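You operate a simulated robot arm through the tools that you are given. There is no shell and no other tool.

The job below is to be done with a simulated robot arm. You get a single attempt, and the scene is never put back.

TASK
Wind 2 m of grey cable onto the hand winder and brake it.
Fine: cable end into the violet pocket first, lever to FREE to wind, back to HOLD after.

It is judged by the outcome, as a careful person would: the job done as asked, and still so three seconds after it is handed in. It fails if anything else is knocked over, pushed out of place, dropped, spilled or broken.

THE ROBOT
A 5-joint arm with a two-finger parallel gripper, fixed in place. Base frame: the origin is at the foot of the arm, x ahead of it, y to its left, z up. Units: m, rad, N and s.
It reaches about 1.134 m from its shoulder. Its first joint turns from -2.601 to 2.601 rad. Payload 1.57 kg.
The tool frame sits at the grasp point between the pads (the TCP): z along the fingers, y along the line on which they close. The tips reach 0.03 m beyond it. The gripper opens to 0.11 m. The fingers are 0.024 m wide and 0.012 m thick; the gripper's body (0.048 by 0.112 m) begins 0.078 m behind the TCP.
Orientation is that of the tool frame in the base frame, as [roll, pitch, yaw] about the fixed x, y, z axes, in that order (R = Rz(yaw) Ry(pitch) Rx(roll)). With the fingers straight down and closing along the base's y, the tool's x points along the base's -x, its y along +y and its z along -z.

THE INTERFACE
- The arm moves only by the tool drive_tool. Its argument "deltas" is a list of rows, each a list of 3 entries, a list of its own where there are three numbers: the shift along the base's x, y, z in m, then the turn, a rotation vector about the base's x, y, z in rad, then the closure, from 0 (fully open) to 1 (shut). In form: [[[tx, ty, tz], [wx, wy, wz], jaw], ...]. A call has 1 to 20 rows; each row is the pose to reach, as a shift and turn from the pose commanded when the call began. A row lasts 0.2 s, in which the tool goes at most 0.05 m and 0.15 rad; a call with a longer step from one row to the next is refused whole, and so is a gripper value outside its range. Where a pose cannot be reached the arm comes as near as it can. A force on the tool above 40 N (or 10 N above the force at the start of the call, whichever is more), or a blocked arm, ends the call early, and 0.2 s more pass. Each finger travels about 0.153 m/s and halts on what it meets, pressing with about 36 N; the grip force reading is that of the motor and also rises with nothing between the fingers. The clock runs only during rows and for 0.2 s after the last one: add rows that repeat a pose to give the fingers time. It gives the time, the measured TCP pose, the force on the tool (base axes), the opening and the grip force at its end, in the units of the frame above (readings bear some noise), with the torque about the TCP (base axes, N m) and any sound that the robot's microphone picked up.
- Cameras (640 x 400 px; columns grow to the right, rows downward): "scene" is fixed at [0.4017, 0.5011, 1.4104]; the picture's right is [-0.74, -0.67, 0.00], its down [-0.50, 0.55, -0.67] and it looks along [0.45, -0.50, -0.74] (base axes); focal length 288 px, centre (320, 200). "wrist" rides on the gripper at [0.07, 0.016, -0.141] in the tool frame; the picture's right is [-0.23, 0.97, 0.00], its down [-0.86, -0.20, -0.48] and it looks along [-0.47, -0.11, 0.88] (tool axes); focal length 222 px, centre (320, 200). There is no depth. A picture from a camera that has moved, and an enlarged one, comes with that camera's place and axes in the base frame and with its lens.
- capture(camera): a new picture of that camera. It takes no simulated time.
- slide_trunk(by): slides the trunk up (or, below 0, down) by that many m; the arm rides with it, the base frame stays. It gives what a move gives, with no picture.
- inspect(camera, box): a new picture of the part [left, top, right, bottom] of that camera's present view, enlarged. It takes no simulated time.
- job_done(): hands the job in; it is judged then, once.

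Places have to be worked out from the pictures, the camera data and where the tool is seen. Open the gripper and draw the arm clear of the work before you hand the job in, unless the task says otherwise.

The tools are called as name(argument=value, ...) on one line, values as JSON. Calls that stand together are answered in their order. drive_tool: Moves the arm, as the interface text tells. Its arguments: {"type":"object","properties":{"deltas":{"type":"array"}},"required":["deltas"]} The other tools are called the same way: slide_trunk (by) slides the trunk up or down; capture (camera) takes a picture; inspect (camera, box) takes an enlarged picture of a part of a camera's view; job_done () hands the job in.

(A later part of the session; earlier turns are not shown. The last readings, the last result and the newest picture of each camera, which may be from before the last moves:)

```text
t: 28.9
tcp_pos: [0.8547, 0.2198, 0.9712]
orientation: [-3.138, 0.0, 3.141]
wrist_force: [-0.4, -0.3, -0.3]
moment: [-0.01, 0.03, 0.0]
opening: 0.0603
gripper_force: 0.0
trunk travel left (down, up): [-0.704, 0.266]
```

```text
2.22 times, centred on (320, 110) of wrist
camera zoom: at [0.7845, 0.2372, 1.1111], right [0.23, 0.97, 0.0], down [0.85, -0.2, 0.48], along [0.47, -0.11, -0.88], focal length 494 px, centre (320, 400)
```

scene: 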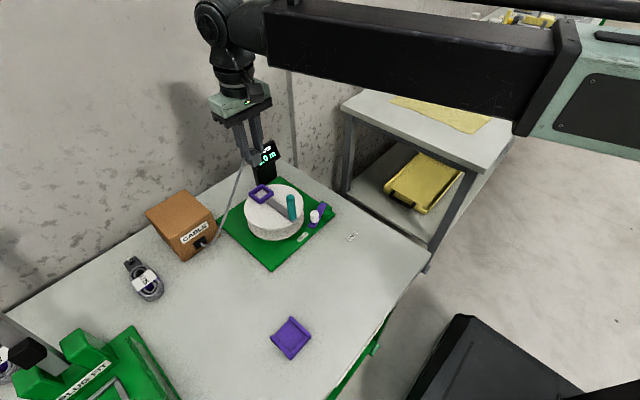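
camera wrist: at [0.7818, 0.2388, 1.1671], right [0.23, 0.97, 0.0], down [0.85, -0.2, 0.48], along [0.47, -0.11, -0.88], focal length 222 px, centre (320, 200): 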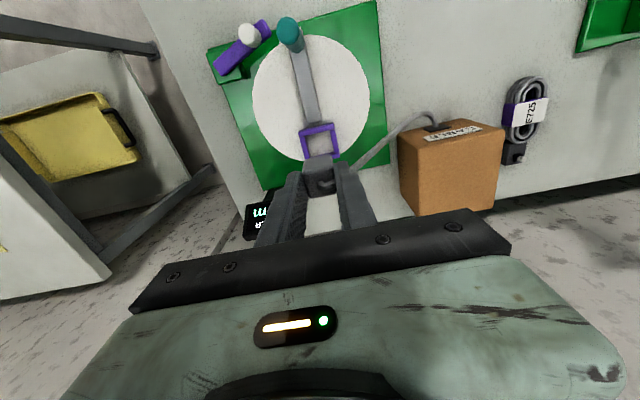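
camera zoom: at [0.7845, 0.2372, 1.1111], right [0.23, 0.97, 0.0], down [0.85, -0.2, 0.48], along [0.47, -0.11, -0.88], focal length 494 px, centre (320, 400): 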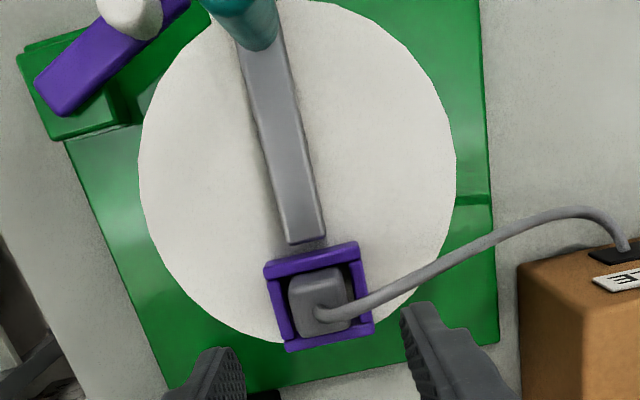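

The block is well seated in the pocket with the cable running to the box. Next is the lever: I raise to clear the handle (top 0.947), move over the knob near (0.718, 0.17) and turn the tool 90° so the gripper body stays clear of the crank handle.

slide_trunk(by=0.06)

drive_tool(deltas=[[[-0.013, -0.005, 0], [0, 0, 0.143], 0.45], [[-0.026, -0.01, 0], [0, 0, 0.286], 0.45], [[-0.039, -0.015, 0], [0, 0, 0.429], 0.45], [[-0.052, -0.02, 0], [0, 0, 0.571], 0.45], [[-0.065, -0.025, 0], [0, 0, 0.714], 0.45], [[-0.078, -0.03, 0], [0, 0, 0.857], 0.45], [[-0.091, -0.035, 0], [0, 0, 1.0], 0.45], [[-0.104, -0.04, 0], [0, 0, 1.143], 0.45], [[-0.117, -0.045, 0], [0, 0, 1.286], 0.45], [[-0.13, -0.05, 0], [0, 0, 1.429], 0.45], [[-0.137, -0.052, 0], [0, 0, 1.571], 0.45], [[-0.137, -0.052, 0], [0, 0, 1.571], 0.45]])

capture(camera="wrist")

inspect(camera="wrist", box=[220, 40, 420, 190])

capture(camera="scene")

```text
t: 29.9
tcp_pos: [0.8553, 0.2203, 1.0314]
orientation: [-3.14, 0.002, 3.14]
wrist_force: [-0.2, 0.2, 0.7]
moment: [-0.03, 0.01, 0.02]
opening: 0.0605
gripper_force: 0.0
trunk travel left (down, up): [-0.764, 0.206]
```

```text
t: 32.5
tcp_pos: [0.7182, 0.1687, 1.0308]
orientation: [-3.137, 0.001, -1.57]
wrist_force: [0.4, -0.1, 0.5]
moment: [-0.02, -0.03, 0.01]
opening: 0.0605
gripper_force: 0.0
trunk travel left (down, up): [-0.764, 0.206]
```

```text
taken
camera wrist: at [0.7008, 0.0983, 1.1711], right [-0.97, 0.23, 0.0], down [0.2, 0.85, 0.48], along [0.11, 0.47, -0.88], focal length 222 px, centre (320, 200)
```

wrist: 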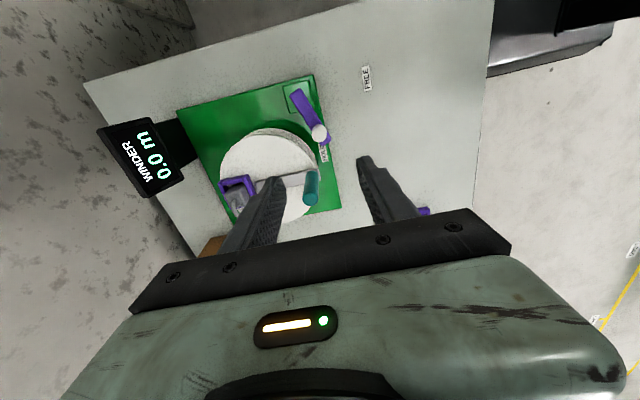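

```text
2.67 times, centred on (320, 115) of wrist
camera zoom: at [0.7008, 0.0983, 1.1711], right [-0.97, 0.23, 0.0], down [0.2, 0.85, 0.48], along [0.11, 0.47, -0.88], focal length 592 px, centre (320, 427)
```

zoom: 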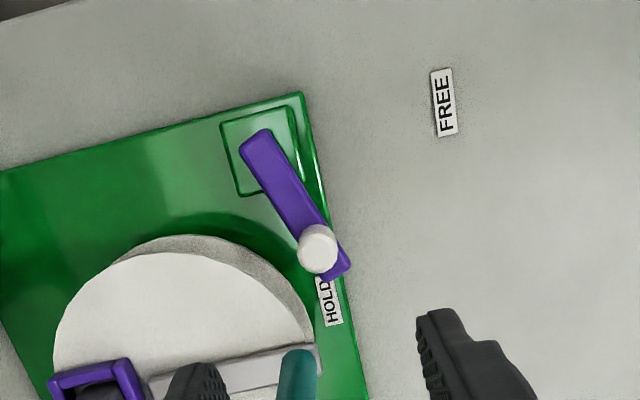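

```text
taken
```

scene: 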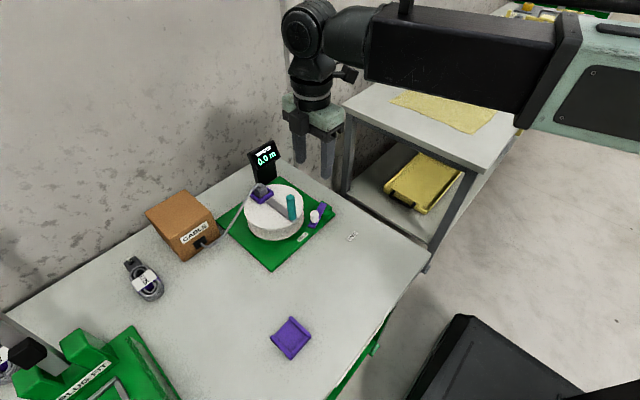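

The knob top is ≈(0.718, 0.167, 0.86) and the lever pivot ≈(0.7355, 0.115), with FREE toward −x from the pivot. To keep fingers off the drum flange and the body off the handle, I turn the tool −0.96 rad so it closes along (−0.57, 0.82). Then I go down to a hover.

drive_tool(deltas=[[[0, 0, 0], [0, 0, -0.14], 0.5], [[0, 0, 0], [0, 0, -0.28], 0.55], [[0, 0, 0], [0, 0, -0.42], 0.6], [[0, 0, 0], [0, 0, -0.56], 0.62], [[0, 0, 0], [0, 0, -0.7], 0.62], [[0, -0.001, 0], [0, 0, -0.84], 0.62], [[0, -0.001, 0], [0, 0, -0.96], 0.62], [[0, -0.001, 0], [0, 0, -0.96], 0.62]])

slide_trunk(by=-0.1)

inspect(camera="wrist", box=[220, 40, 420, 190])

inspect(camera="scene", box=[240, 130, 360, 240])

```text
t: 34.2
tcp_pos: [0.7177, 0.1673, 1.0305]
orientation: [-3.137, 0.002, -2.532]
wrist_force: [0.5, 0.0, 0.8]
moment: [-0.01, 0.02, -0.03]
opening: 0.0416
gripper_force: 0.0
trunk travel left (down, up): [-0.764, 0.206]
```

```text
t: 35.6
tcp_pos: [0.7173, 0.168, 0.9309]
orientation: [-3.138, 0.002, -2.534]
wrist_force: [0.2, 0.1, -0.2]
moment: [0.0, -0.01, -0.02]
opening: 0.0417
gripper_force: 0.0
trunk travel left (down, up): [-0.664, 0.306]
```

```text
2.67 times, centred on (320, 115) of wrist
camera zoom: at [0.6501, 0.1407, 1.0712], right [-0.37, 0.93, 0.0], down [0.81, 0.33, 0.48], along [0.45, 0.18, -0.88], focal length 592 px, centre (320, 427)
```

zoom: 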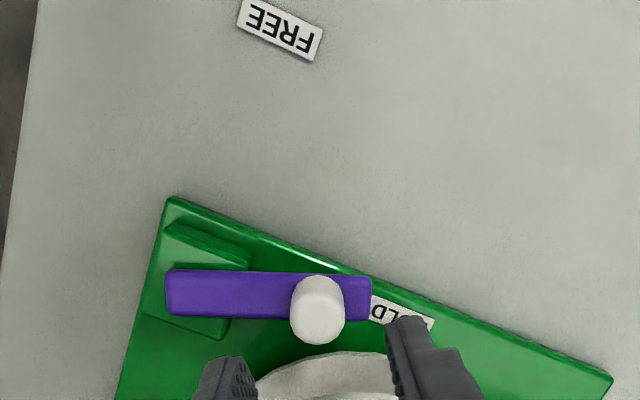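

```text
3.64 times, centred on (300, 185) of scene
camera zoom: at [0.4017, 0.5011, 1.4104], right [-0.74, -0.67, 0.0], down [-0.5, 0.55, -0.67], along [0.45, -0.5, -0.74], focal length 1049 px, centre (393, 254)
```

zoom: 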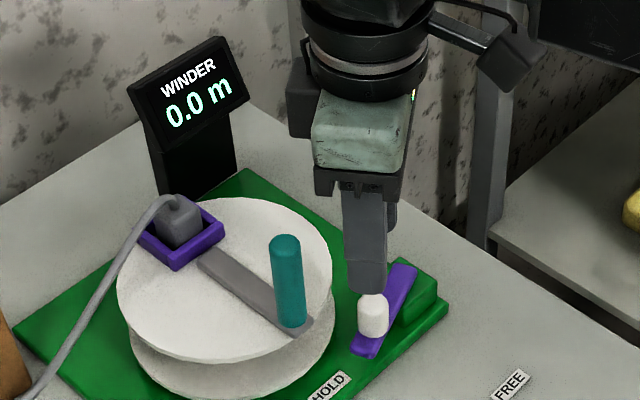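

The knob is at ≈(0.716, 0.166), 2 mm from the TCP axis; lever top ≈0.836. I correct and lower 0.056 m so the tips (≈0.845) sit around the knob, above the lever.

drive_tool(deltas=[[[-0.001, -0.0015, 0], [0, 0, 0], 0.62], [[-0.001, -0.0015, 0], [0, 0, 0], 0.62]])

slide_trunk(by=-0.056)

inspect(camera="wrist", box=[220, 60, 420, 210])

inspect(camera="scene", box=[270, 160, 350, 240])

```text
t: 36.2
tcp_pos: [0.7152, 0.1656, 0.9308]
orientation: [-3.138, 0.001, -2.533]
wrist_force: [0.2, 0.0, 0.5]
moment: [0.0, 0.03, -0.02]
opening: 0.0419
gripper_force: 0.0
trunk travel left (down, up): [-0.664, 0.306]
```

```text
t: 37.1
tcp_pos: [0.7156, 0.1656, 0.875]
orientation: [-3.138, 0.0, -2.534]
wrist_force: [-0.2, -0.5, -0.4]
moment: [0.02, -0.04, 0.0]
opening: 0.0417
gripper_force: 0.0
trunk travel left (down, up): [-0.608, 0.362]
```

```text
2.67 times, centred on (320, 135) of wrist
camera zoom: at [0.649, 0.1392, 1.0152], right [-0.37, 0.93, 0.0], down [0.81, 0.33, 0.48], along [0.45, 0.18, -0.88], focal length 592 px, centre (320, 373)
```

zoom: 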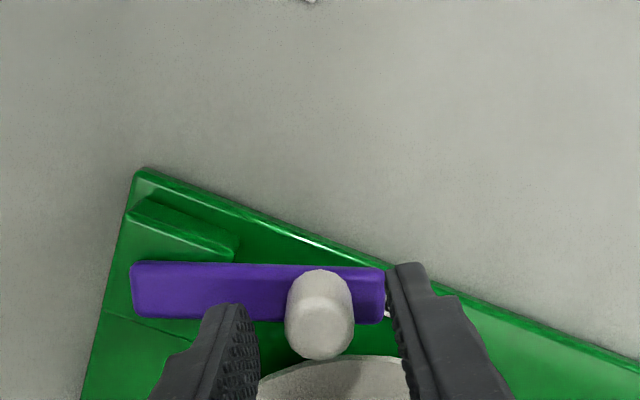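

```text
5.00 times, centred on (310, 200) of scene
camera zoom: at [0.4017, 0.5011, 1.4104], right [-0.74, -0.67, 0.0], down [-0.5, 0.55, -0.67], along [0.45, -0.5, -0.74], focal length 1442 px, centre (370, 200)
```

zoom: 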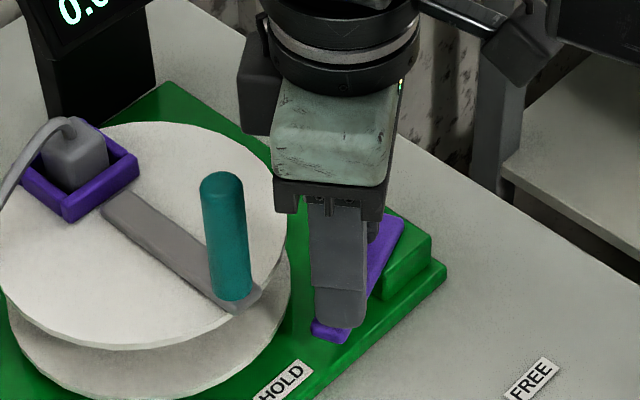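

The knob is between the fingers, nothing touching. I close on it.

drive_tool(deltas=[[[0, 0, 0], [0, 0, 0], 0.72], [[0, 0, 0], [0, 0, 0], 0.82], [[0, 0, 0], [0, 0, 0], 0.92], [[0, 0, 0], [0, 0, 0], 1.0], [[0, 0, 0], [0, 0, 0], 1.0]])

inspect(camera="wrist", box=[220, 60, 420, 210])

```text
t: 38.4
tcp_pos: [0.7167, 0.1651, 0.8746]
orientation: [-3.139, 0.002, -2.532]
wrist_force: [2.6, -7.5, 1.5]
moment: [-0.26, -0.08, -0.05]
opening: 0.0205
gripper_force: 34.0
trunk travel left (down, up): [-0.608, 0.362]
```

```text
2.67 times, centred on (320, 135) of wrist
camera zoom: at [0.6492, 0.1385, 1.0152], right [-0.37, 0.93, 0.0], down [0.81, 0.33, 0.48], along [0.45, 0.18, -0.88], focal length 592 px, centre (320, 373)
```

zoom: 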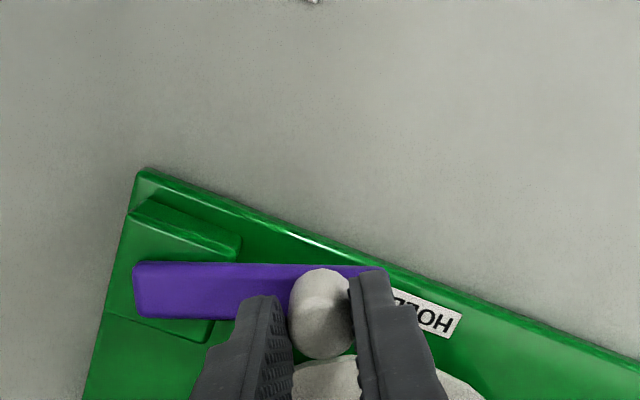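

The knob is gripped (opening 0.0205). I start the swing toward FREE, following an arc about (0.7325, 0.1155) with the tool turning along, for the first 0.36 rad.

drive_tool(deltas=[[[-0.00575, -0.00234, 0], [0, 0, 0.12], 1.0], [[-0.01117, -0.00534, 0], [0, 0, 0.24], 1.0], [[-0.0162, -0.00896, 0], [0, 0, 0.36], 1.0]])

inspect(camera="wrist", box=[220, 60, 420, 210])

inspect(camera="scene", box=[270, 160, 350, 240])

```text
t: 39.1
tcp_pos: [0.7009, 0.1539, 0.875]
orientation: [-3.138, 0.002, -2.168]
wrist_force: [7.8, -14.9, 3.3]
moment: [-0.71, -0.16, -0.26]
opening: 0.0207
gripper_force: 34.3
trunk travel left (down, up): [-0.608, 0.362]
```

```text
2.67 times, centred on (320, 135) of wrist
camera zoom: at [0.6474, 0.1067, 1.0151], right [-0.68, 0.74, 0.0], down [0.65, 0.59, 0.48], along [0.36, 0.32, -0.88], focal length 592 px, centre (320, 373)
```

zoom: 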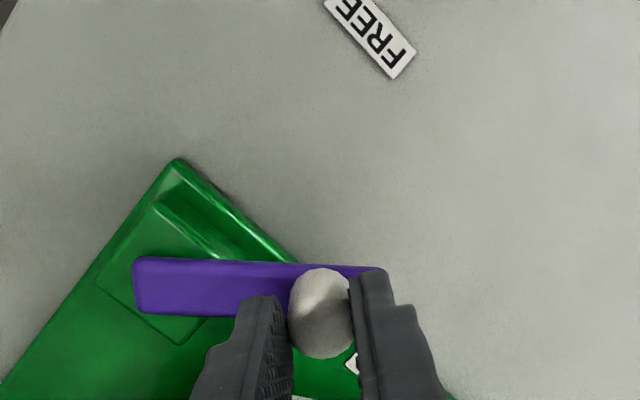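

```text
5.00 times, centred on (310, 200) of scene
camera zoom: at [0.4017, 0.5011, 1.4104], right [-0.74, -0.67, 0.0], down [-0.5, 0.55, -0.67], along [0.45, -0.5, -0.74], focal length 1442 px, centre (370, 200)
```

zoom: 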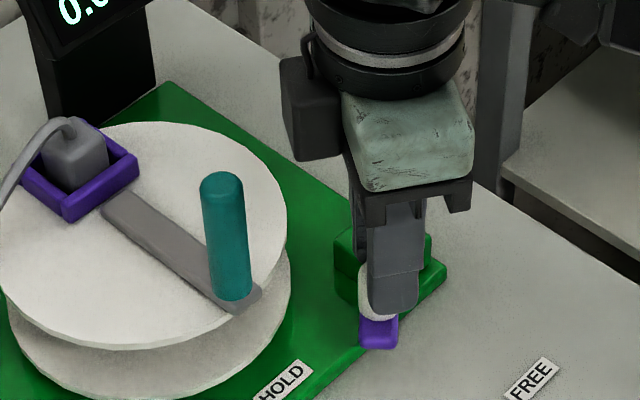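

The lever follows; there's a 16 N inward pull, meaning my arc is slightly too wide. I continue with the radius trimmed by 2.5 mm.

drive_tool(deltas=[[[-0.0028, -0.0059, 0], [0, 0, 0.12], 1.0], [[-0.0066, -0.0104, 0], [0, 0, 0.24], 1.0], [[-0.0098, -0.0154, 0], [0, 0, 0.36], 1.0], [[-0.0125, -0.0206, 0], [0, 0, 0.48], 1.0]])

inspect(camera="wrist", box=[220, 60, 420, 210])

inspect(camera="scene", box=[270, 160, 370, 250])

```text
t: 40.1
tcp_pos: [0.6875, 0.1355, 0.8756]
orientation: [-3.138, 0.003, -1.689]
wrist_force: [8.3, -7.4, 5.6]
moment: [0.1, -0.3, -0.21]
opening: 0.0209
gripper_force: 34.2
trunk travel left (down, up): [-0.608, 0.362]
```

```text
2.67 times, centred on (320, 135) of wrist
camera zoom: at [0.6622, 0.0677, 1.015], right [-0.94, 0.34, 0.0], down [0.3, 0.82, 0.48], along [0.17, 0.45, -0.88], focal length 592 px, centre (320, 373)
```

zoom: 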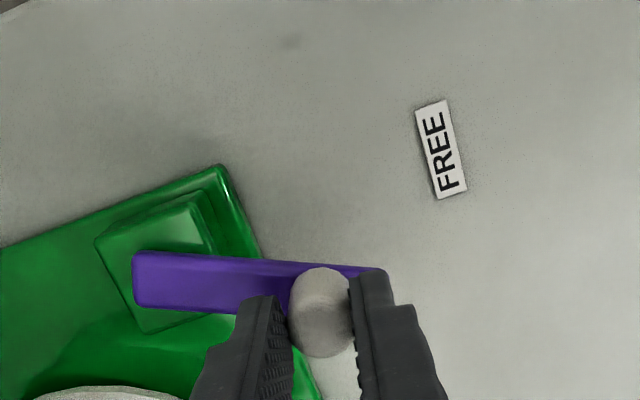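

```text
4.44 times, centred on (320, 205) of scene
camera zoom: at [0.4017, 0.5011, 1.4104], right [-0.74, -0.67, 0.0], down [-0.5, 0.55, -0.67], along [0.45, -0.5, -0.74], focal length 1282 px, centre (320, 178)
```

zoom: 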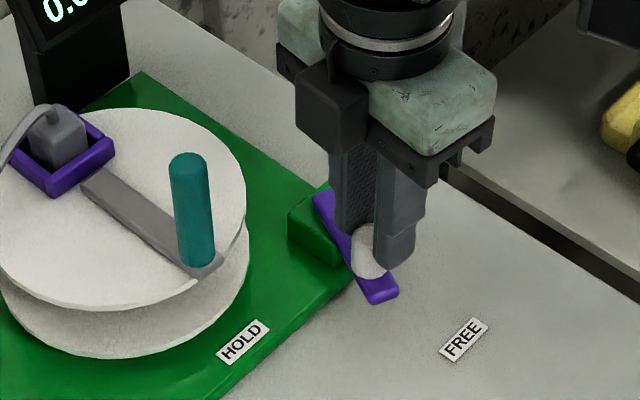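

The lever is at about 66° with moderate force. I continue on to about 80°, watching the force for the FREE stop.

drive_tool(deltas=[[[-0.0001, -0.0071, 0], [0, 0, 0.12], 1.0], [[-0.0013, -0.0126, 0], [0, 0, 0.24], 1.0]])

inspect(camera="wrist", box=[220, 60, 420, 210])

inspect(camera="scene", box=[270, 160, 370, 250])

```text
t: 40.8
tcp_pos: [0.6841, 0.1245, 0.8755]
orientation: [3.141, 0.003, -1.449]
wrist_force: [-15.0, -0.7, -12.5]
moment: [0.08, 0.5, -0.15]
opening: 0.0207
gripper_force: 34.0
trunk travel left (down, up): [-0.608, 0.362]
```

```text
2.67 times, centred on (320, 135) of wrist
camera zoom: at [0.6767, 0.0528, 1.015], right [-0.99, 0.11, 0.0], down [0.1, 0.87, 0.48], along [0.05, 0.48, -0.88], focal length 592 px, centre (320, 373)
```

zoom: 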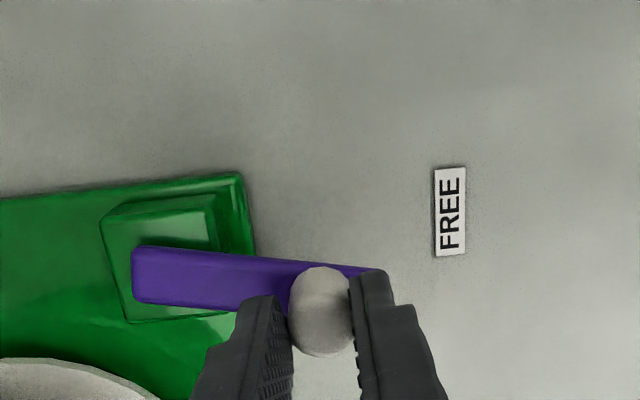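

```text
4.44 times, centred on (320, 205) of scene
camera zoom: at [0.4017, 0.5011, 1.4104], right [-0.74, -0.67, 0.0], down [-0.5, 0.55, -0.67], along [0.45, -0.5, -0.74], focal length 1282 px, centre (320, 178)
```

zoom: 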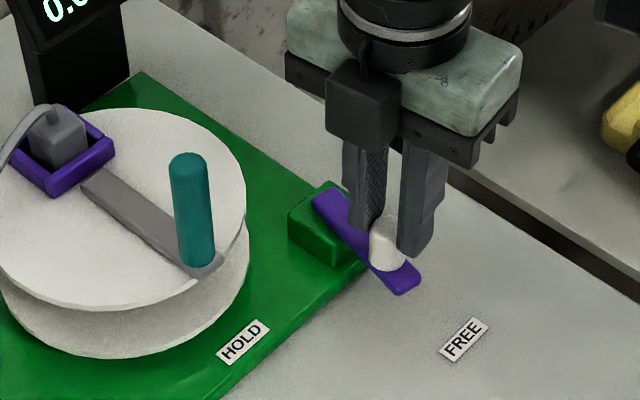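

The lever is at ≈81°, with no stop felt yet. I continue a few degrees toward the FREE label, relaxing the radius a bit.

drive_tool(deltas=[[[-0.0022, -0.0028, 0], [0, 0, 0.06], 1.0], [[-0.0027, -0.0056, 0], [0, 0, 0.12], 1.0]])

inspect(camera="wrist", box=[220, 60, 420, 210])

```text
t: 41.4
tcp_pos: [0.6847, 0.1185, 0.8754]
orientation: [-3.137, 0.001, -1.33]
wrist_force: [-6.3, 0.4, -7.1]
moment: [0.44, 0.29, 0.01]
opening: 0.0207
gripper_force: 33.8
trunk travel left (down, up): [-0.608, 0.362]
```

```text
2.67 times, centred on (320, 135) of wrist
camera zoom: at [0.6838, 0.0467, 1.0151], right [-1.0, -0.01, 0.0], down [-0.01, 0.88, 0.48], along [0.0, 0.48, -0.88], focal length 592 px, centre (320, 373)
```

zoom: 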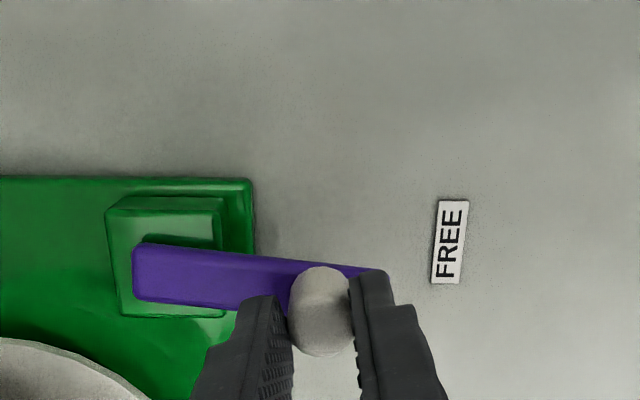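

Force is small and the lever points nearly at FREE (≈88°). I go a few degrees more to find the end stop.

drive_tool(deltas=[[[-0.0006, -0.003, 0], [0, 0, 0.06], 1.0], [[-0.0006, -0.006, 0], [0, 0, 0.12], 1.0]])

inspect(camera="wrist", box=[220, 60, 420, 210])

inspect(camera="scene", box=[270, 160, 370, 250])

```text
t: 42.0
tcp_pos: [0.6838, 0.1127, 0.874]
orientation: [-3.138, -0.001, -1.212]
wrist_force: [2.7, 1.7, 1.3]
moment: [-0.25, -0.18, -0.2]
opening: 0.0207
gripper_force: 34.3
trunk travel left (down, up): [-0.608, 0.362]
```

```text
2.67 times, centred on (320, 135) of wrist
camera zoom: at [0.692, 0.0414, 1.0152], right [-0.99, -0.13, 0.0], down [-0.12, 0.87, 0.48], along [-0.06, 0.48, -0.88], focal length 592 px, centre (320, 373)
```

zoom: 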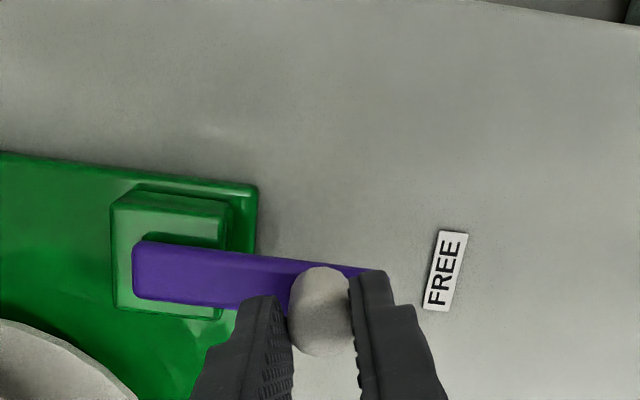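

```text
4.44 times, centred on (320, 205) of scene
camera zoom: at [0.4017, 0.5011, 1.4104], right [-0.74, -0.67, 0.0], down [-0.5, 0.55, -0.67], along [0.45, -0.5, -0.74], focal length 1282 px, centre (320, 178)
```

zoom: 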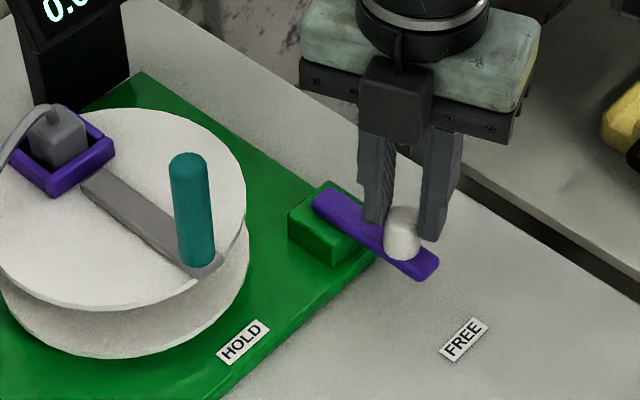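

Still low force at ≈94°, no stop yet. I advance another 7–10° with the force guard to see whether there is an end stop.

drive_tool(deltas=[[[0.0001, -0.003, 0], [0, 0, 0.06], 1.0], [[0.0005, -0.006, 0], [0, 0, 0.12], 1.0], [[0.001, -0.0085, 0], [0, 0, 0.17], 1.0]])

inspect(camera="scene", box=[270, 160, 370, 250])

inspect(camera="wrist", box=[220, 60, 420, 210])

```text
t: 42.9
tcp_pos: [0.6859, 0.1103, 0.8741]
orientation: [-3.13, 0.01, -1.038]
wrist_force: [3.7, 9.7, 2.0]
moment: [1.13, 0.29, -0.09]
opening: 0.0208
gripper_force: 34.5
trunk travel left (down, up): [-0.608, 0.362]
stopped in row 3: the force on the tool passed its limit at 41 N (the readings are from after the stop); the commanded pose is now the measured one
```

```text
4.44 times, centred on (320, 205) of scene
camera zoom: at [0.4017, 0.5011, 1.4104], right [-0.74, -0.67, 0.0], down [-0.5, 0.55, -0.67], along [0.45, -0.5, -0.74], focal length 1282 px, centre (320, 178)
```

zoom: 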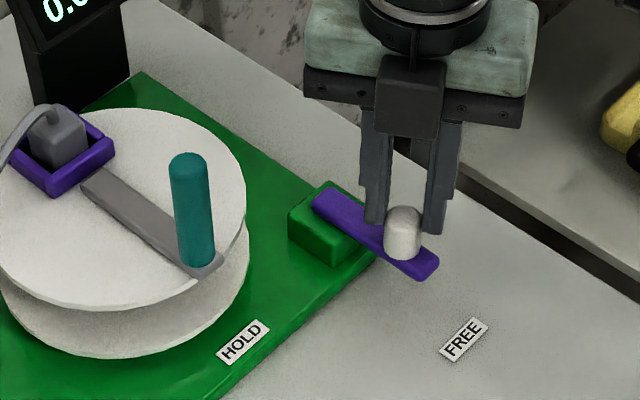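

```text
2.67 times, centred on (320, 135) of wrist
camera zoom: at [0.7058, 0.0397, 1.014], right [-0.95, -0.3, -0.01], down [-0.26, 0.83, 0.49], along [-0.14, 0.47, -0.87], focal length 592 px, centre (320, 373)
```

zoom: 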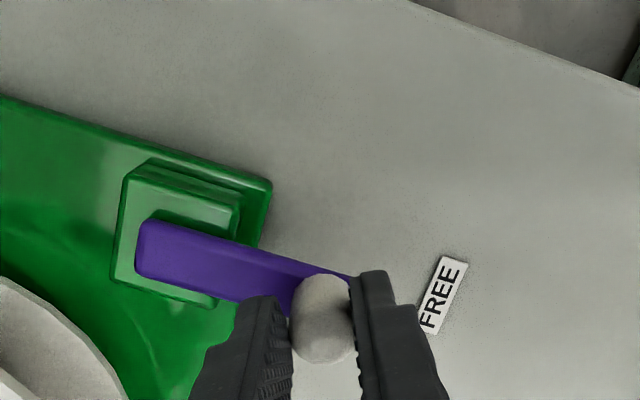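

The FREE end stop was reached at ≈95°, and the tool is pushing against it only lightly. I open the fingers and check that the lever stays.

drive_tool(deltas=[[[0, 0, 0], [0, 0, 0], 0.8], [[0, 0, 0], [0, 0, 0], 0.65], [[0, 0, 0], [0, 0, 0], 0.6], [[0, 0, 0], [0, 0, 0], 0.6]])

slide_trunk(by=0.05)

inspect(camera="scene", box=[230, 130, 370, 250])

```text
t: 43.9
tcp_pos: [0.6836, 0.1073, 0.8744]
orientation: [-3.132, 0.008, -1.037]
wrist_force: [0.1, 0.6, -0.4]
moment: [0.02, -0.01, 0.0]
opening: 0.044
gripper_force: 0.1
trunk travel left (down, up): [-0.608, 0.362]
```

```text
t: 44.8
tcp_pos: [0.6849, 0.1071, 0.9248]
orientation: [-3.135, 0.007, -1.039]
wrist_force: [0.6, -0.9, -0.1]
moment: [0.02, 0.0, 0.01]
opening: 0.0439
gripper_force: 0.2
trunk travel left (down, up): [-0.658, 0.312]
```

```text
3.33 times, centred on (300, 190) of scene
camera zoom: at [0.4017, 0.5011, 1.4104], right [-0.74, -0.67, 0.0], down [-0.5, 0.55, -0.67], along [0.45, -0.5, -0.74], focal length 961 px, centre (387, 233)
```

zoom: 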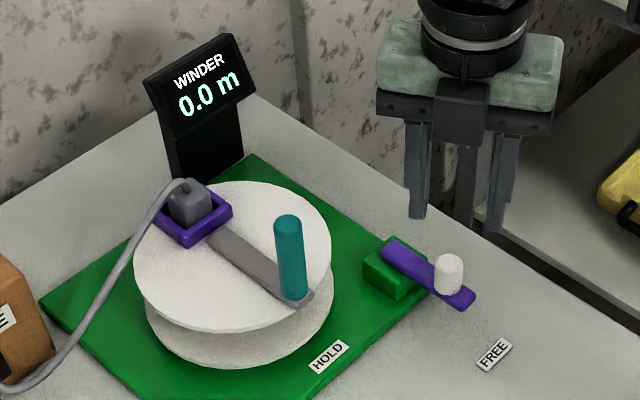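

The lever stays at FREE. I raise above the handle height and level the small tilt left from the stop contact. Then I go over to the crank handle at about (0.740, 0.222), turning the tool back so it closes along y.

slide_trunk(by=0.1)

drive_tool(deltas=[[[0, 0, 0], [-0.009, 0.002, 0], 0.5], [[0, 0, 0], [-0.009, 0.002, 0], 0.5]])

drive_tool(deltas=[[[0.003, 0.007, 0], [0, 0, -0.14], 0.5], [[0.006, 0.014, 0], [0, 0, -0.28], 0.5], [[0.01, 0.022, 0], [0, 0, -0.42], 0.5], [[0.014, 0.03, 0], [0, 0, -0.56], 0.5], [[0.018, 0.038, 0], [0, 0, -0.7], 0.5], [[0.022, 0.046, 0], [0, 0, -0.84], 0.5], [[0.026, 0.054, 0], [0, 0, -0.98], 0.5], [[0.03, 0.062, 0], [0, 0, -1.12], 0.5], [[0.034, 0.07, 0], [0, 0, -1.26], 0.5], [[0.038, 0.078, 0], [0, 0, -1.4], 0.5], [[0.042, 0.086, 0], [0, 0, -1.54], 0.5], [[0.046, 0.094, 0], [0, 0, -1.68], 0.5], [[0.05, 0.102, 0], [0, 0, -1.82], 0.5], [[0.053, 0.109, 0], [0, 0, -1.96], 0.5], [[0.055, 0.115, 0], [0, 0, -2.1], 0.5], [[0.055, 0.115, 0], [0, 0, -2.1], 0.5]])

inspect(camera="wrist", box=[180, 20, 460, 230])

capture(camera="scene")

```text
t: 46.1
tcp_pos: [0.686, 0.1076, 1.0264]
orientation: [-3.131, 0.009, -1.039]
wrist_force: [-0.3, -0.5, 0.0]
moment: [0.0, -0.02, -0.01]
opening: 0.0438
gripper_force: 0.1
trunk travel left (down, up): [-0.758, 0.212]
```

```text
t: 46.8
tcp_pos: [0.6853, 0.106, 1.0249]
orientation: [-3.139, 0.001, -1.039]
wrist_force: [0.4, 0.1, -0.6]
moment: [0.0, 0.0, 0.0]
opening: 0.0549
gripper_force: 0.0
trunk travel left (down, up): [-0.758, 0.212]
```

```text
t: 50.1
tcp_pos: [0.7398, 0.2231, 1.0245]
orientation: [-3.14, 0.003, -3.14]
wrist_force: [-0.7, 0.3, 0.1]
moment: [0.02, -0.01, -0.02]
opening: 0.0549
gripper_force: 0.1
trunk travel left (down, up): [-0.758, 0.212]
```

```text
1.90 times, centred on (320, 125) of wrist
camera zoom: at [0.6696, 0.2388, 1.1652], right [0.23, 0.97, 0.0], down [0.85, -0.2, 0.48], along [0.47, -0.11, -0.88], focal length 423 px, centre (320, 343)
```

zoom: 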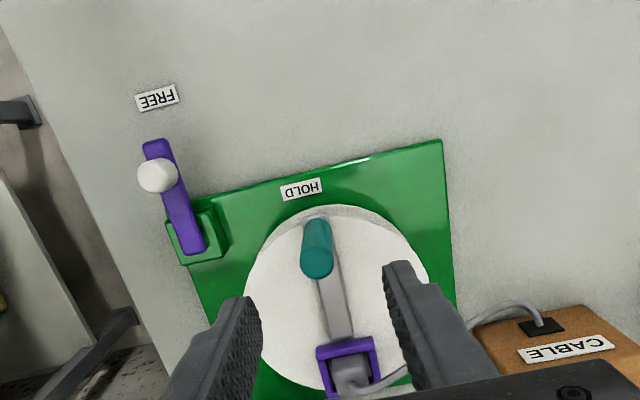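

```text
taken
```

scene: 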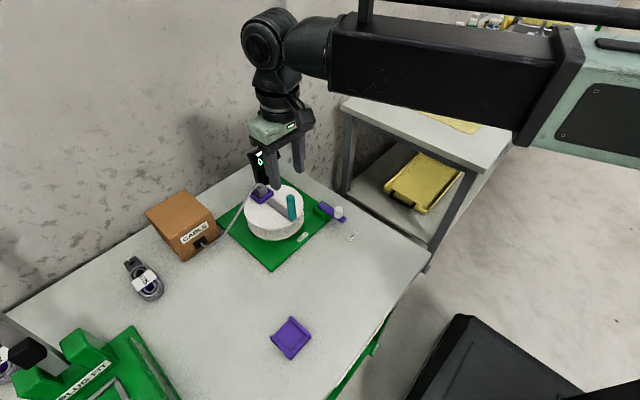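

The handle resolves to ≈(0.737, 0.221) and the drum axis to ≈(0.803, 0.2215), giving a crank radius ≈0.066. I centre over the handle and lower to TCP ≈0.918 (tips ≈0.888, above the flange at 0.866).

drive_tool(deltas=[[[-0.0025, -0.002, 0], [0, 0, 0], 0.5], [[-0.0025, -0.002, 0], [0, 0, 0], 0.5]])

slide_trunk(by=-0.06)

inspect(camera="wrist", box=[220, 60, 420, 210])

inspect(camera="scene", box=[230, 130, 370, 250])

```text
t: 50.8
tcp_pos: [0.7381, 0.2189, 1.0245]
orientation: [-3.14, 0.003, -3.14]
wrist_force: [-0.3, -0.3, 0.9]
moment: [-0.02, -0.01, -0.01]
opening: 0.0551
gripper_force: 0.0
trunk travel left (down, up): [-0.758, 0.212]
```

```text
t: 51.8
tcp_pos: [0.7367, 0.2201, 0.9647]
orientation: [-3.14, 0.001, -3.138]
wrist_force: [-0.7, 0.6, 0.1]
moment: [-0.01, -0.05, 0.03]
opening: 0.0552
gripper_force: 0.1
trunk travel left (down, up): [-0.698, 0.272]
```

```text
2.67 times, centred on (320, 135) of wrist
camera zoom: at [0.667, 0.2363, 1.1052], right [0.22, 0.97, 0.0], down [0.86, -0.2, 0.48], along [0.47, -0.11, -0.88], focal length 592 px, centre (320, 373)
```

zoom: 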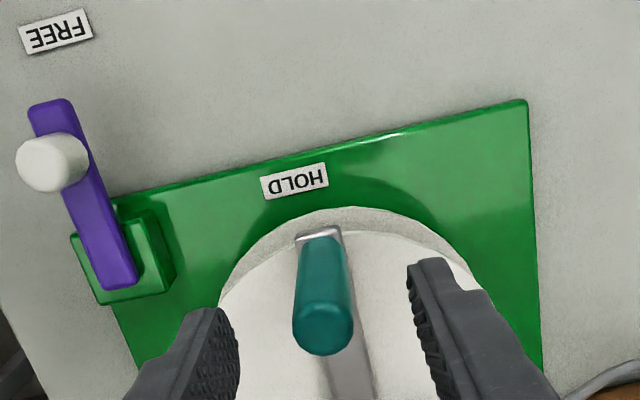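

```text
3.33 times, centred on (300, 190) of scene
camera zoom: at [0.4017, 0.5011, 1.4104], right [-0.74, -0.67, 0.0], down [-0.5, 0.55, -0.67], along [0.45, -0.5, -0.74], focal length 961 px, centre (387, 233)
```

zoom: 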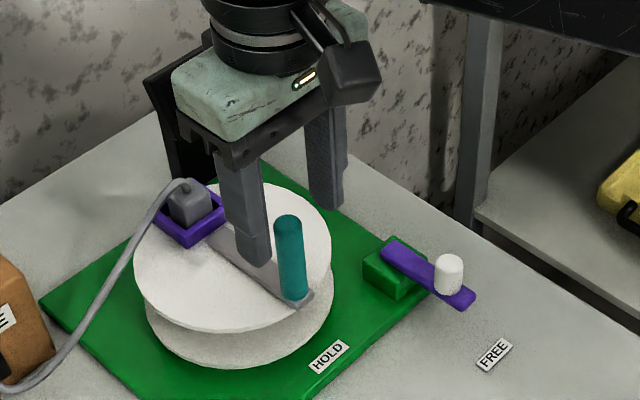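

The handle is centred between the fingers. I lower the remaining 0.046 m and close on it.

slide_trunk(by=-0.046)

drive_tool(deltas=[[[0, 0.0008, 0], [0, 0, 0], 0.65], [[0, 0.0008, 0], [0, 0, 0], 0.78], [[0, 0.0008, 0], [0, 0, 0], 0.9], [[0, 0.0008, 0], [0, 0, 0], 1.0], [[0, 0.0008, 0], [0, 0, 0], 1.0]])

inspect(camera="wrist", box=[220, 60, 420, 210])

inspect(camera="scene", box=[230, 130, 370, 250])

```text
t: 52.6
tcp_pos: [0.7374, 0.2198, 0.9185]
orientation: [-3.141, 0.001, -3.137]
wrist_force: [0.1, -0.4, 0.1]
moment: [-0.02, 0.0, 0.02]
opening: 0.0551
gripper_force: 0.1
trunk travel left (down, up): [-0.652, 0.318]
```

```text
t: 53.8
tcp_pos: [0.7363, 0.2219, 0.9184]
orientation: [-3.14, -0.001, -3.138]
wrist_force: [-0.9, 0.7, -0.1]
moment: [0.96, 0.26, 0.06]
opening: 0.0196
gripper_force: 33.4
trunk travel left (down, up): [-0.652, 0.318]
```

```text
2.67 times, centred on (320, 135) of wrist
camera zoom: at [0.6667, 0.2372, 1.0592], right [0.22, 0.97, 0.0], down [0.86, -0.2, 0.48], along [0.47, -0.11, -0.88], focal length 592 px, centre (320, 373)
```

zoom: 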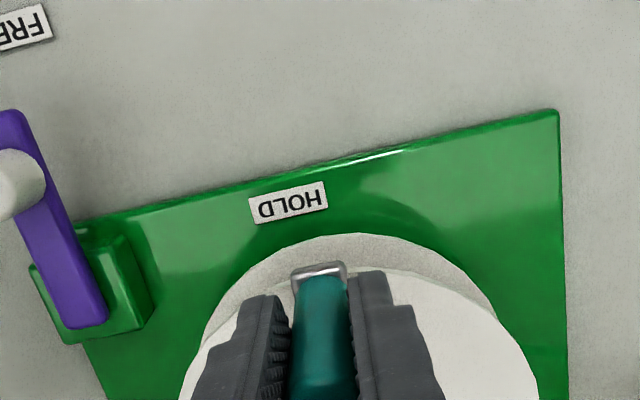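

```text
3.33 times, centred on (300, 190) of scene
camera zoom: at [0.4017, 0.5011, 1.4104], right [-0.74, -0.67, 0.0], down [-0.5, 0.55, -0.67], along [0.45, -0.5, -0.74], focal length 961 px, centre (387, 233)
```

zoom: 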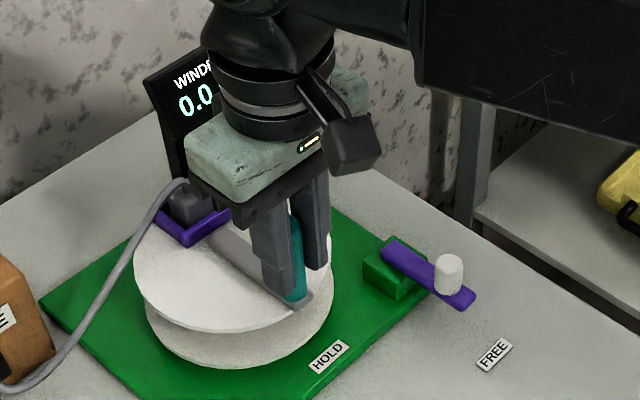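

Gripped (0.0196, 33 N). I try a small counter-clockwise turn of 36° (handle moving toward −y) about the estimated axis and check forces, drum and display.

drive_tool(deltas=[[[0.0008, -0.0104, 0], [0, 0, 0], 1.0], [[0.0032, -0.0205, 0], [0, 0, 0], 1.0], [[0.0072, -0.0301, 0], [0, 0, 0], 1.0], [[0.0127, -0.039, 0], [0, 0, 0], 1.0]])

inspect(camera="scene", box=[190, 130, 350, 250])

inspect(camera="wrist", box=[220, 60, 420, 210])

```text
t: 54.8
tcp_pos: [0.7505, 0.1816, 0.9192]
orientation: [-3.14, 0.0, -3.14]
wrist_force: [-1.2, 4.5, 0.3]
moment: [1.07, 0.6, 0.27]
opening: 0.0196
gripper_force: 33.7
trunk travel left (down, up): [-0.652, 0.318]
```

```text
3.33 times, centred on (270, 190) of scene
camera zoom: at [0.4017, 0.5011, 1.4104], right [-0.74, -0.67, 0.0], down [-0.5, 0.55, -0.67], along [0.45, -0.5, -0.74], focal length 961 px, centre (487, 233)
```

zoom: 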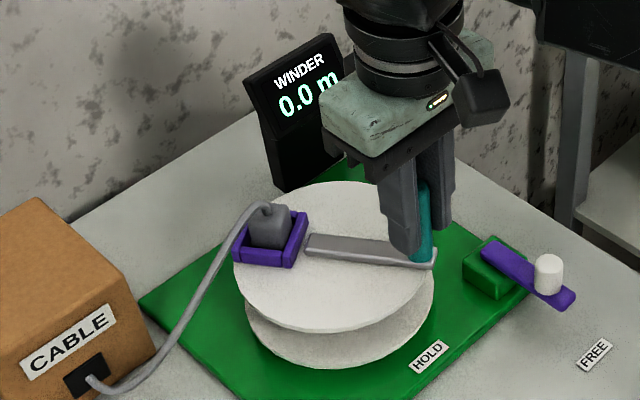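

```text
2.67 times, centred on (320, 135) of wrist
camera zoom: at [0.6804, 0.1988, 1.0592], right [0.22, 0.97, 0.0], down [0.86, -0.2, 0.48], along [0.47, -0.11, -0.88], focal length 592 px, centre (320, 373)
```

zoom: 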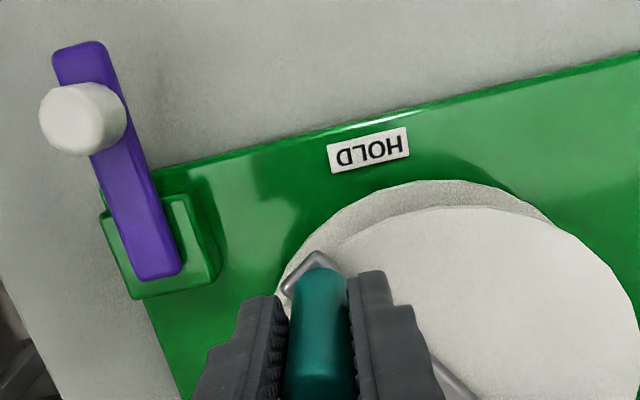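

The drum turns easily with low force, and the pads let the handle rotate. I continue counter-clockwise another 90° and watch the display.

drive_tool(deltas=[[[0.0146, -0.0146, 0], [0, 0, 0], 1.0], [[0.0331, -0.0241, 0], [0, 0, 0], 1.0], [[0.0536, -0.0273, 0], [0, 0, 0], 1.0], [[0.0741, -0.0241, 0], [0, 0, 0], 1.0], [[0.0926, -0.0146, 0], [0, 0, 0], 1.0]])

inspect(camera="scene", box=[190, 130, 350, 250])

capture(camera="wrist")

```text
t: 56.0
tcp_pos: [0.8361, 0.154, 0.9192]
orientation: [-3.131, 0.002, 3.137]
wrist_force: [4.6, -11.9, 2.2]
moment: [1.0, 0.01, 0.09]
opening: 0.0199
gripper_force: 34.3
trunk travel left (down, up): [-0.652, 0.318]
stopped in row 5: the force on the tool passed its limit at 43 N (the readings are from after the stop); the commanded pose is now the measured one
```

```text
3.33 times, centred on (270, 190) of scene
camera zoom: at [0.4017, 0.5011, 1.4104], right [-0.74, -0.67, 0.0], down [-0.5, 0.55, -0.67], along [0.45, -0.5, -0.74], focal length 961 px, centre (487, 233)
```

zoom: 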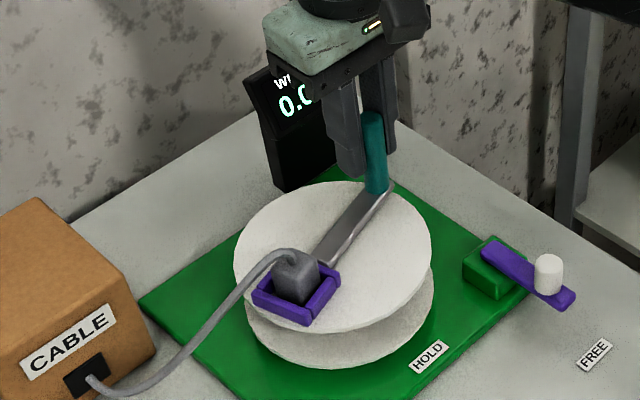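

```text
taken
camera wrist: at [0.7665, 0.1726, 1.0589], right [0.23, 0.97, -0.01], down [0.85, -0.2, 0.48], along [0.47, -0.12, -0.88], focal length 222 px, centre (320, 200)
```

wrist: 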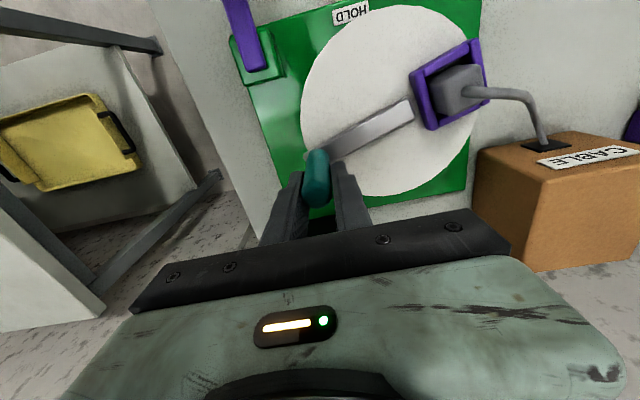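

The call stopped at 43 N because my radius was too small: positions now fit an axis ≈(0.808, 0.2228) with crank radius ≈0.0715. I zoom on the display before going on.

inspect(camera="scene", box=[245, 135, 295, 185])

inspect(camera="wrist", box=[280, 60, 480, 230])

```text
8.00 times, centred on (270, 160) of scene
camera zoom: at [0.4017, 0.5011, 1.4104], right [-0.74, -0.67, 0.0], down [-0.5, 0.55, -0.67], along [0.45, -0.5, -0.74], focal length 2307 px, centre (720, 520)
```

zoom: 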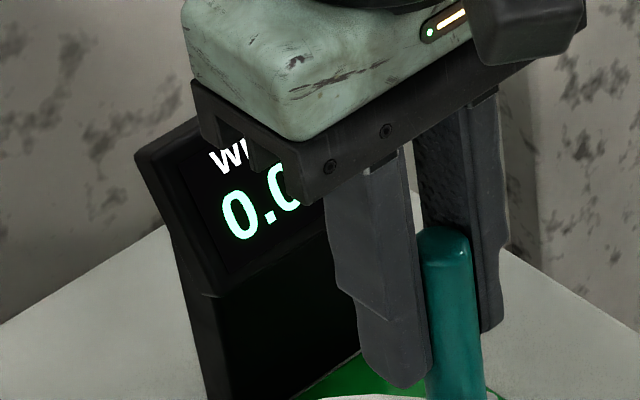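

```text
2.35 times, centred on (380, 145) of wrist
camera zoom: at [0.7665, 0.1726, 1.0589], right [0.23, 0.97, -0.01], down [0.85, -0.2, 0.48], along [0.47, -0.12, -0.88], focal length 523 px, centre (179, 329)
```

zoom: 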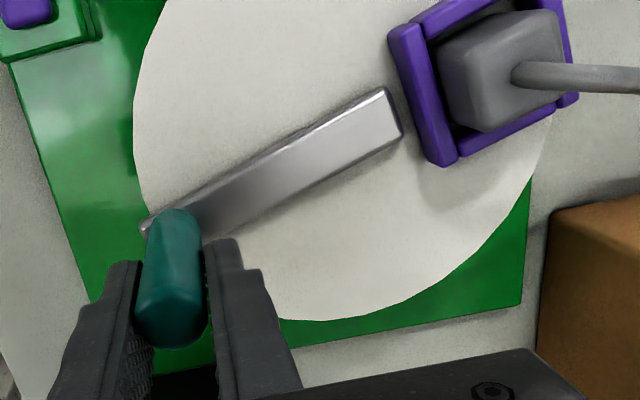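

The display still appears to read 0.0. I continue counter-clockwise with the corrected circle, removing the small tilt, to bring the handle to the far side.

drive_tool(deltas=[[[0.0146, 0.0094, 0], [0.0053, 0, 0], 1.0], [[0.0286, 0.0222, 0], [0.0106, 0, 0], 1.0], [[0.0388, 0.0382, 0], [0.0106, 0, 0], 1.0]])

inspect(camera="scene", box=[190, 130, 350, 250])

inspect(camera="wrist", box=[220, 60, 420, 210])

```text
t: 56.8
tcp_pos: [0.8769, 0.196, 0.9178]
orientation: [3.141, 0.005, 3.14]
wrist_force: [19.2, -5.7, 3.6]
moment: [-1.03, -0.54, -0.02]
opening: 0.0197
gripper_force: 33.8
trunk travel left (down, up): [-0.652, 0.318]
```

```text
3.33 times, centred on (270, 190) of scene
camera zoom: at [0.4017, 0.5011, 1.4104], right [-0.74, -0.67, 0.0], down [-0.5, 0.55, -0.67], along [0.45, -0.5, -0.74], focal length 961 px, centre (487, 233)
```

zoom: 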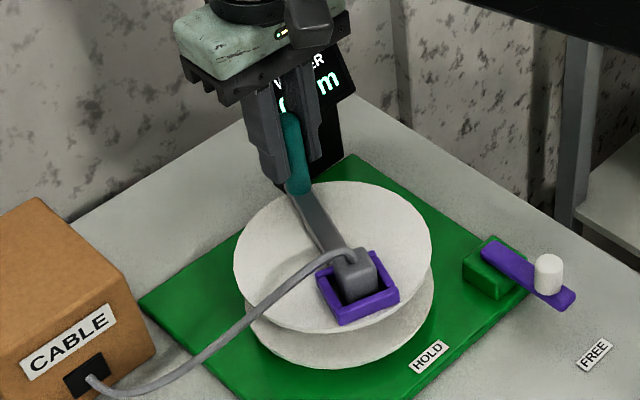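

```text
2.67 times, centred on (320, 135) of wrist
camera zoom: at [0.8061, 0.2134, 1.058], right [0.23, 0.97, 0.0], down [0.85, -0.2, 0.48], along [0.47, -0.11, -0.88], focal length 592 px, centre (320, 373)
```

zoom: 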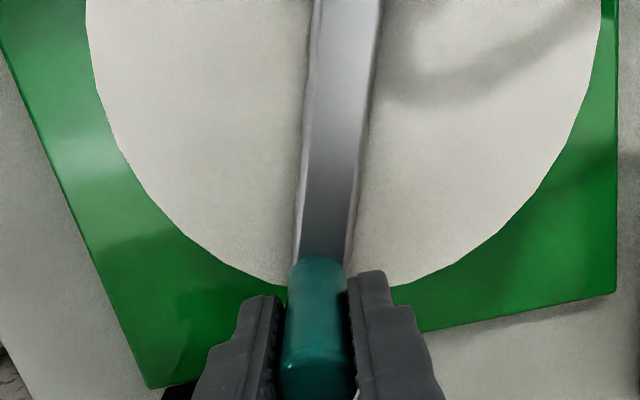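

The handle is pushing outward (19 N), so the refit gives axis ≈(0.8095, 0.2227), radius ≈0.073. I continue counter-clockwise on that circle.

drive_tool(deltas=[[[0.0088, 0.0183, 0], [0, 0, 0], 1.0], [[0.008, 0.0374, 0], [0, 0, 0], 1.0], [[0.0022, 0.0557, 0], [0, 0, 0], 1.0]])

inspect(camera="scene", box=[190, 130, 350, 250])

inspect(camera="wrist", box=[220, 60, 420, 210])

```text
t: 57.6
tcp_pos: [0.8775, 0.2529, 0.9186]
orientation: [3.141, 0.002, 3.139]
wrist_force: [0.5, -3.6, -5.6]
moment: [-0.28, -0.3, 0.22]
opening: 0.0194
gripper_force: 33.3
trunk travel left (down, up): [-0.652, 0.318]
```

```text
3.33 times, centred on (270, 190) of scene
camera zoom: at [0.4017, 0.5011, 1.4104], right [-0.74, -0.67, 0.0], down [-0.5, 0.55, -0.67], along [0.45, -0.5, -0.74], focal length 961 px, centre (487, 233)
```

zoom: 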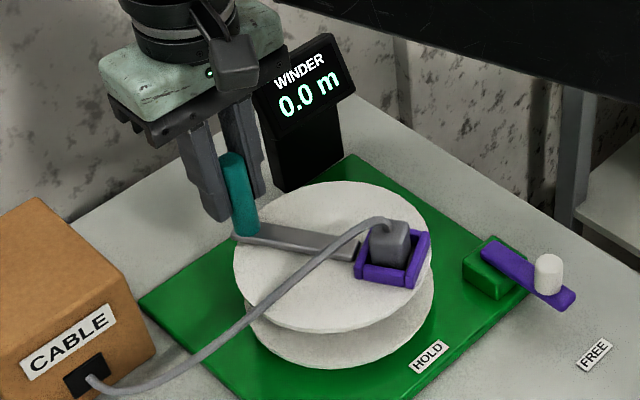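

```text
2.67 times, centred on (320, 135) of wrist
camera zoom: at [0.8063, 0.2687, 1.0588], right [0.23, 0.97, 0.0], down [0.85, -0.2, 0.48], along [0.47, -0.11, -0.88], focal length 592 px, centre (320, 373)
```

zoom: 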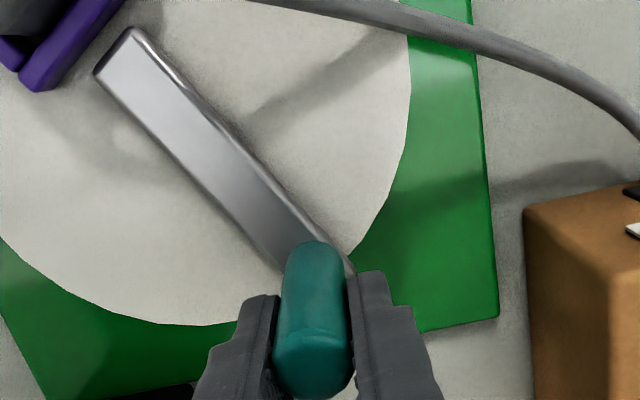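

After ~205° counter-clockwise the display still reads 0.0 and the cable isn't wrapping, so that direction doesn't wind. I reverse to clockwise on the fitted circle (0.8095, 0.2227, r 0.073).

drive_tool(deltas=[[[0.0058, -0.0221, 0], [0, 0, 0], 1.0], [[0.0047, -0.0449, 0], [0, 0, 0], 1.0], [[-0.0035, -0.0663, 0], [0, 0, 0], 1.0], [[-0.0178, -0.0841, 0], [0, 0, 0], 1.0], [[-0.0369, -0.0966, 0], [0, 0, 0], 1.0], [[-0.0589, -0.1026, 0], [0, 0, 0], 1.0]])

inspect(camera="scene", box=[190, 130, 350, 250])

```text
t: 59.0
tcp_pos: [0.8182, 0.1513, 0.9193]
orientation: [3.141, 0.002, 3.14]
wrist_force: [1.1, 16.3, -1.0]
moment: [-0.69, -0.73, -0.24]
opening: 0.0197
gripper_force: 33.6
trunk travel left (down, up): [-0.652, 0.318]
```

```text
3.33 times, centred on (270, 190) of scene
camera zoom: at [0.4017, 0.5011, 1.4104], right [-0.74, -0.67, 0.0], down [-0.5, 0.55, -0.67], along [0.45, -0.5, -0.74], focal length 961 px, centre (487, 233)
```

zoom: 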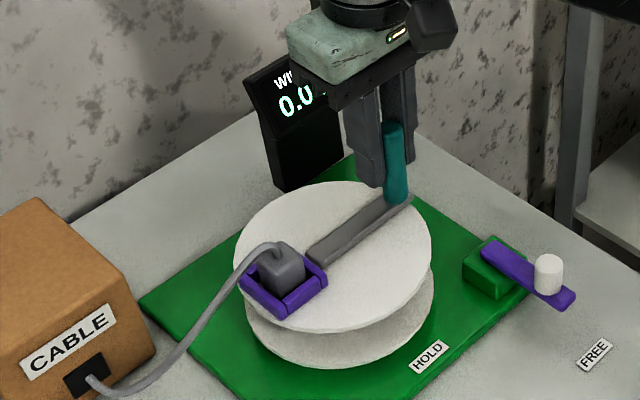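

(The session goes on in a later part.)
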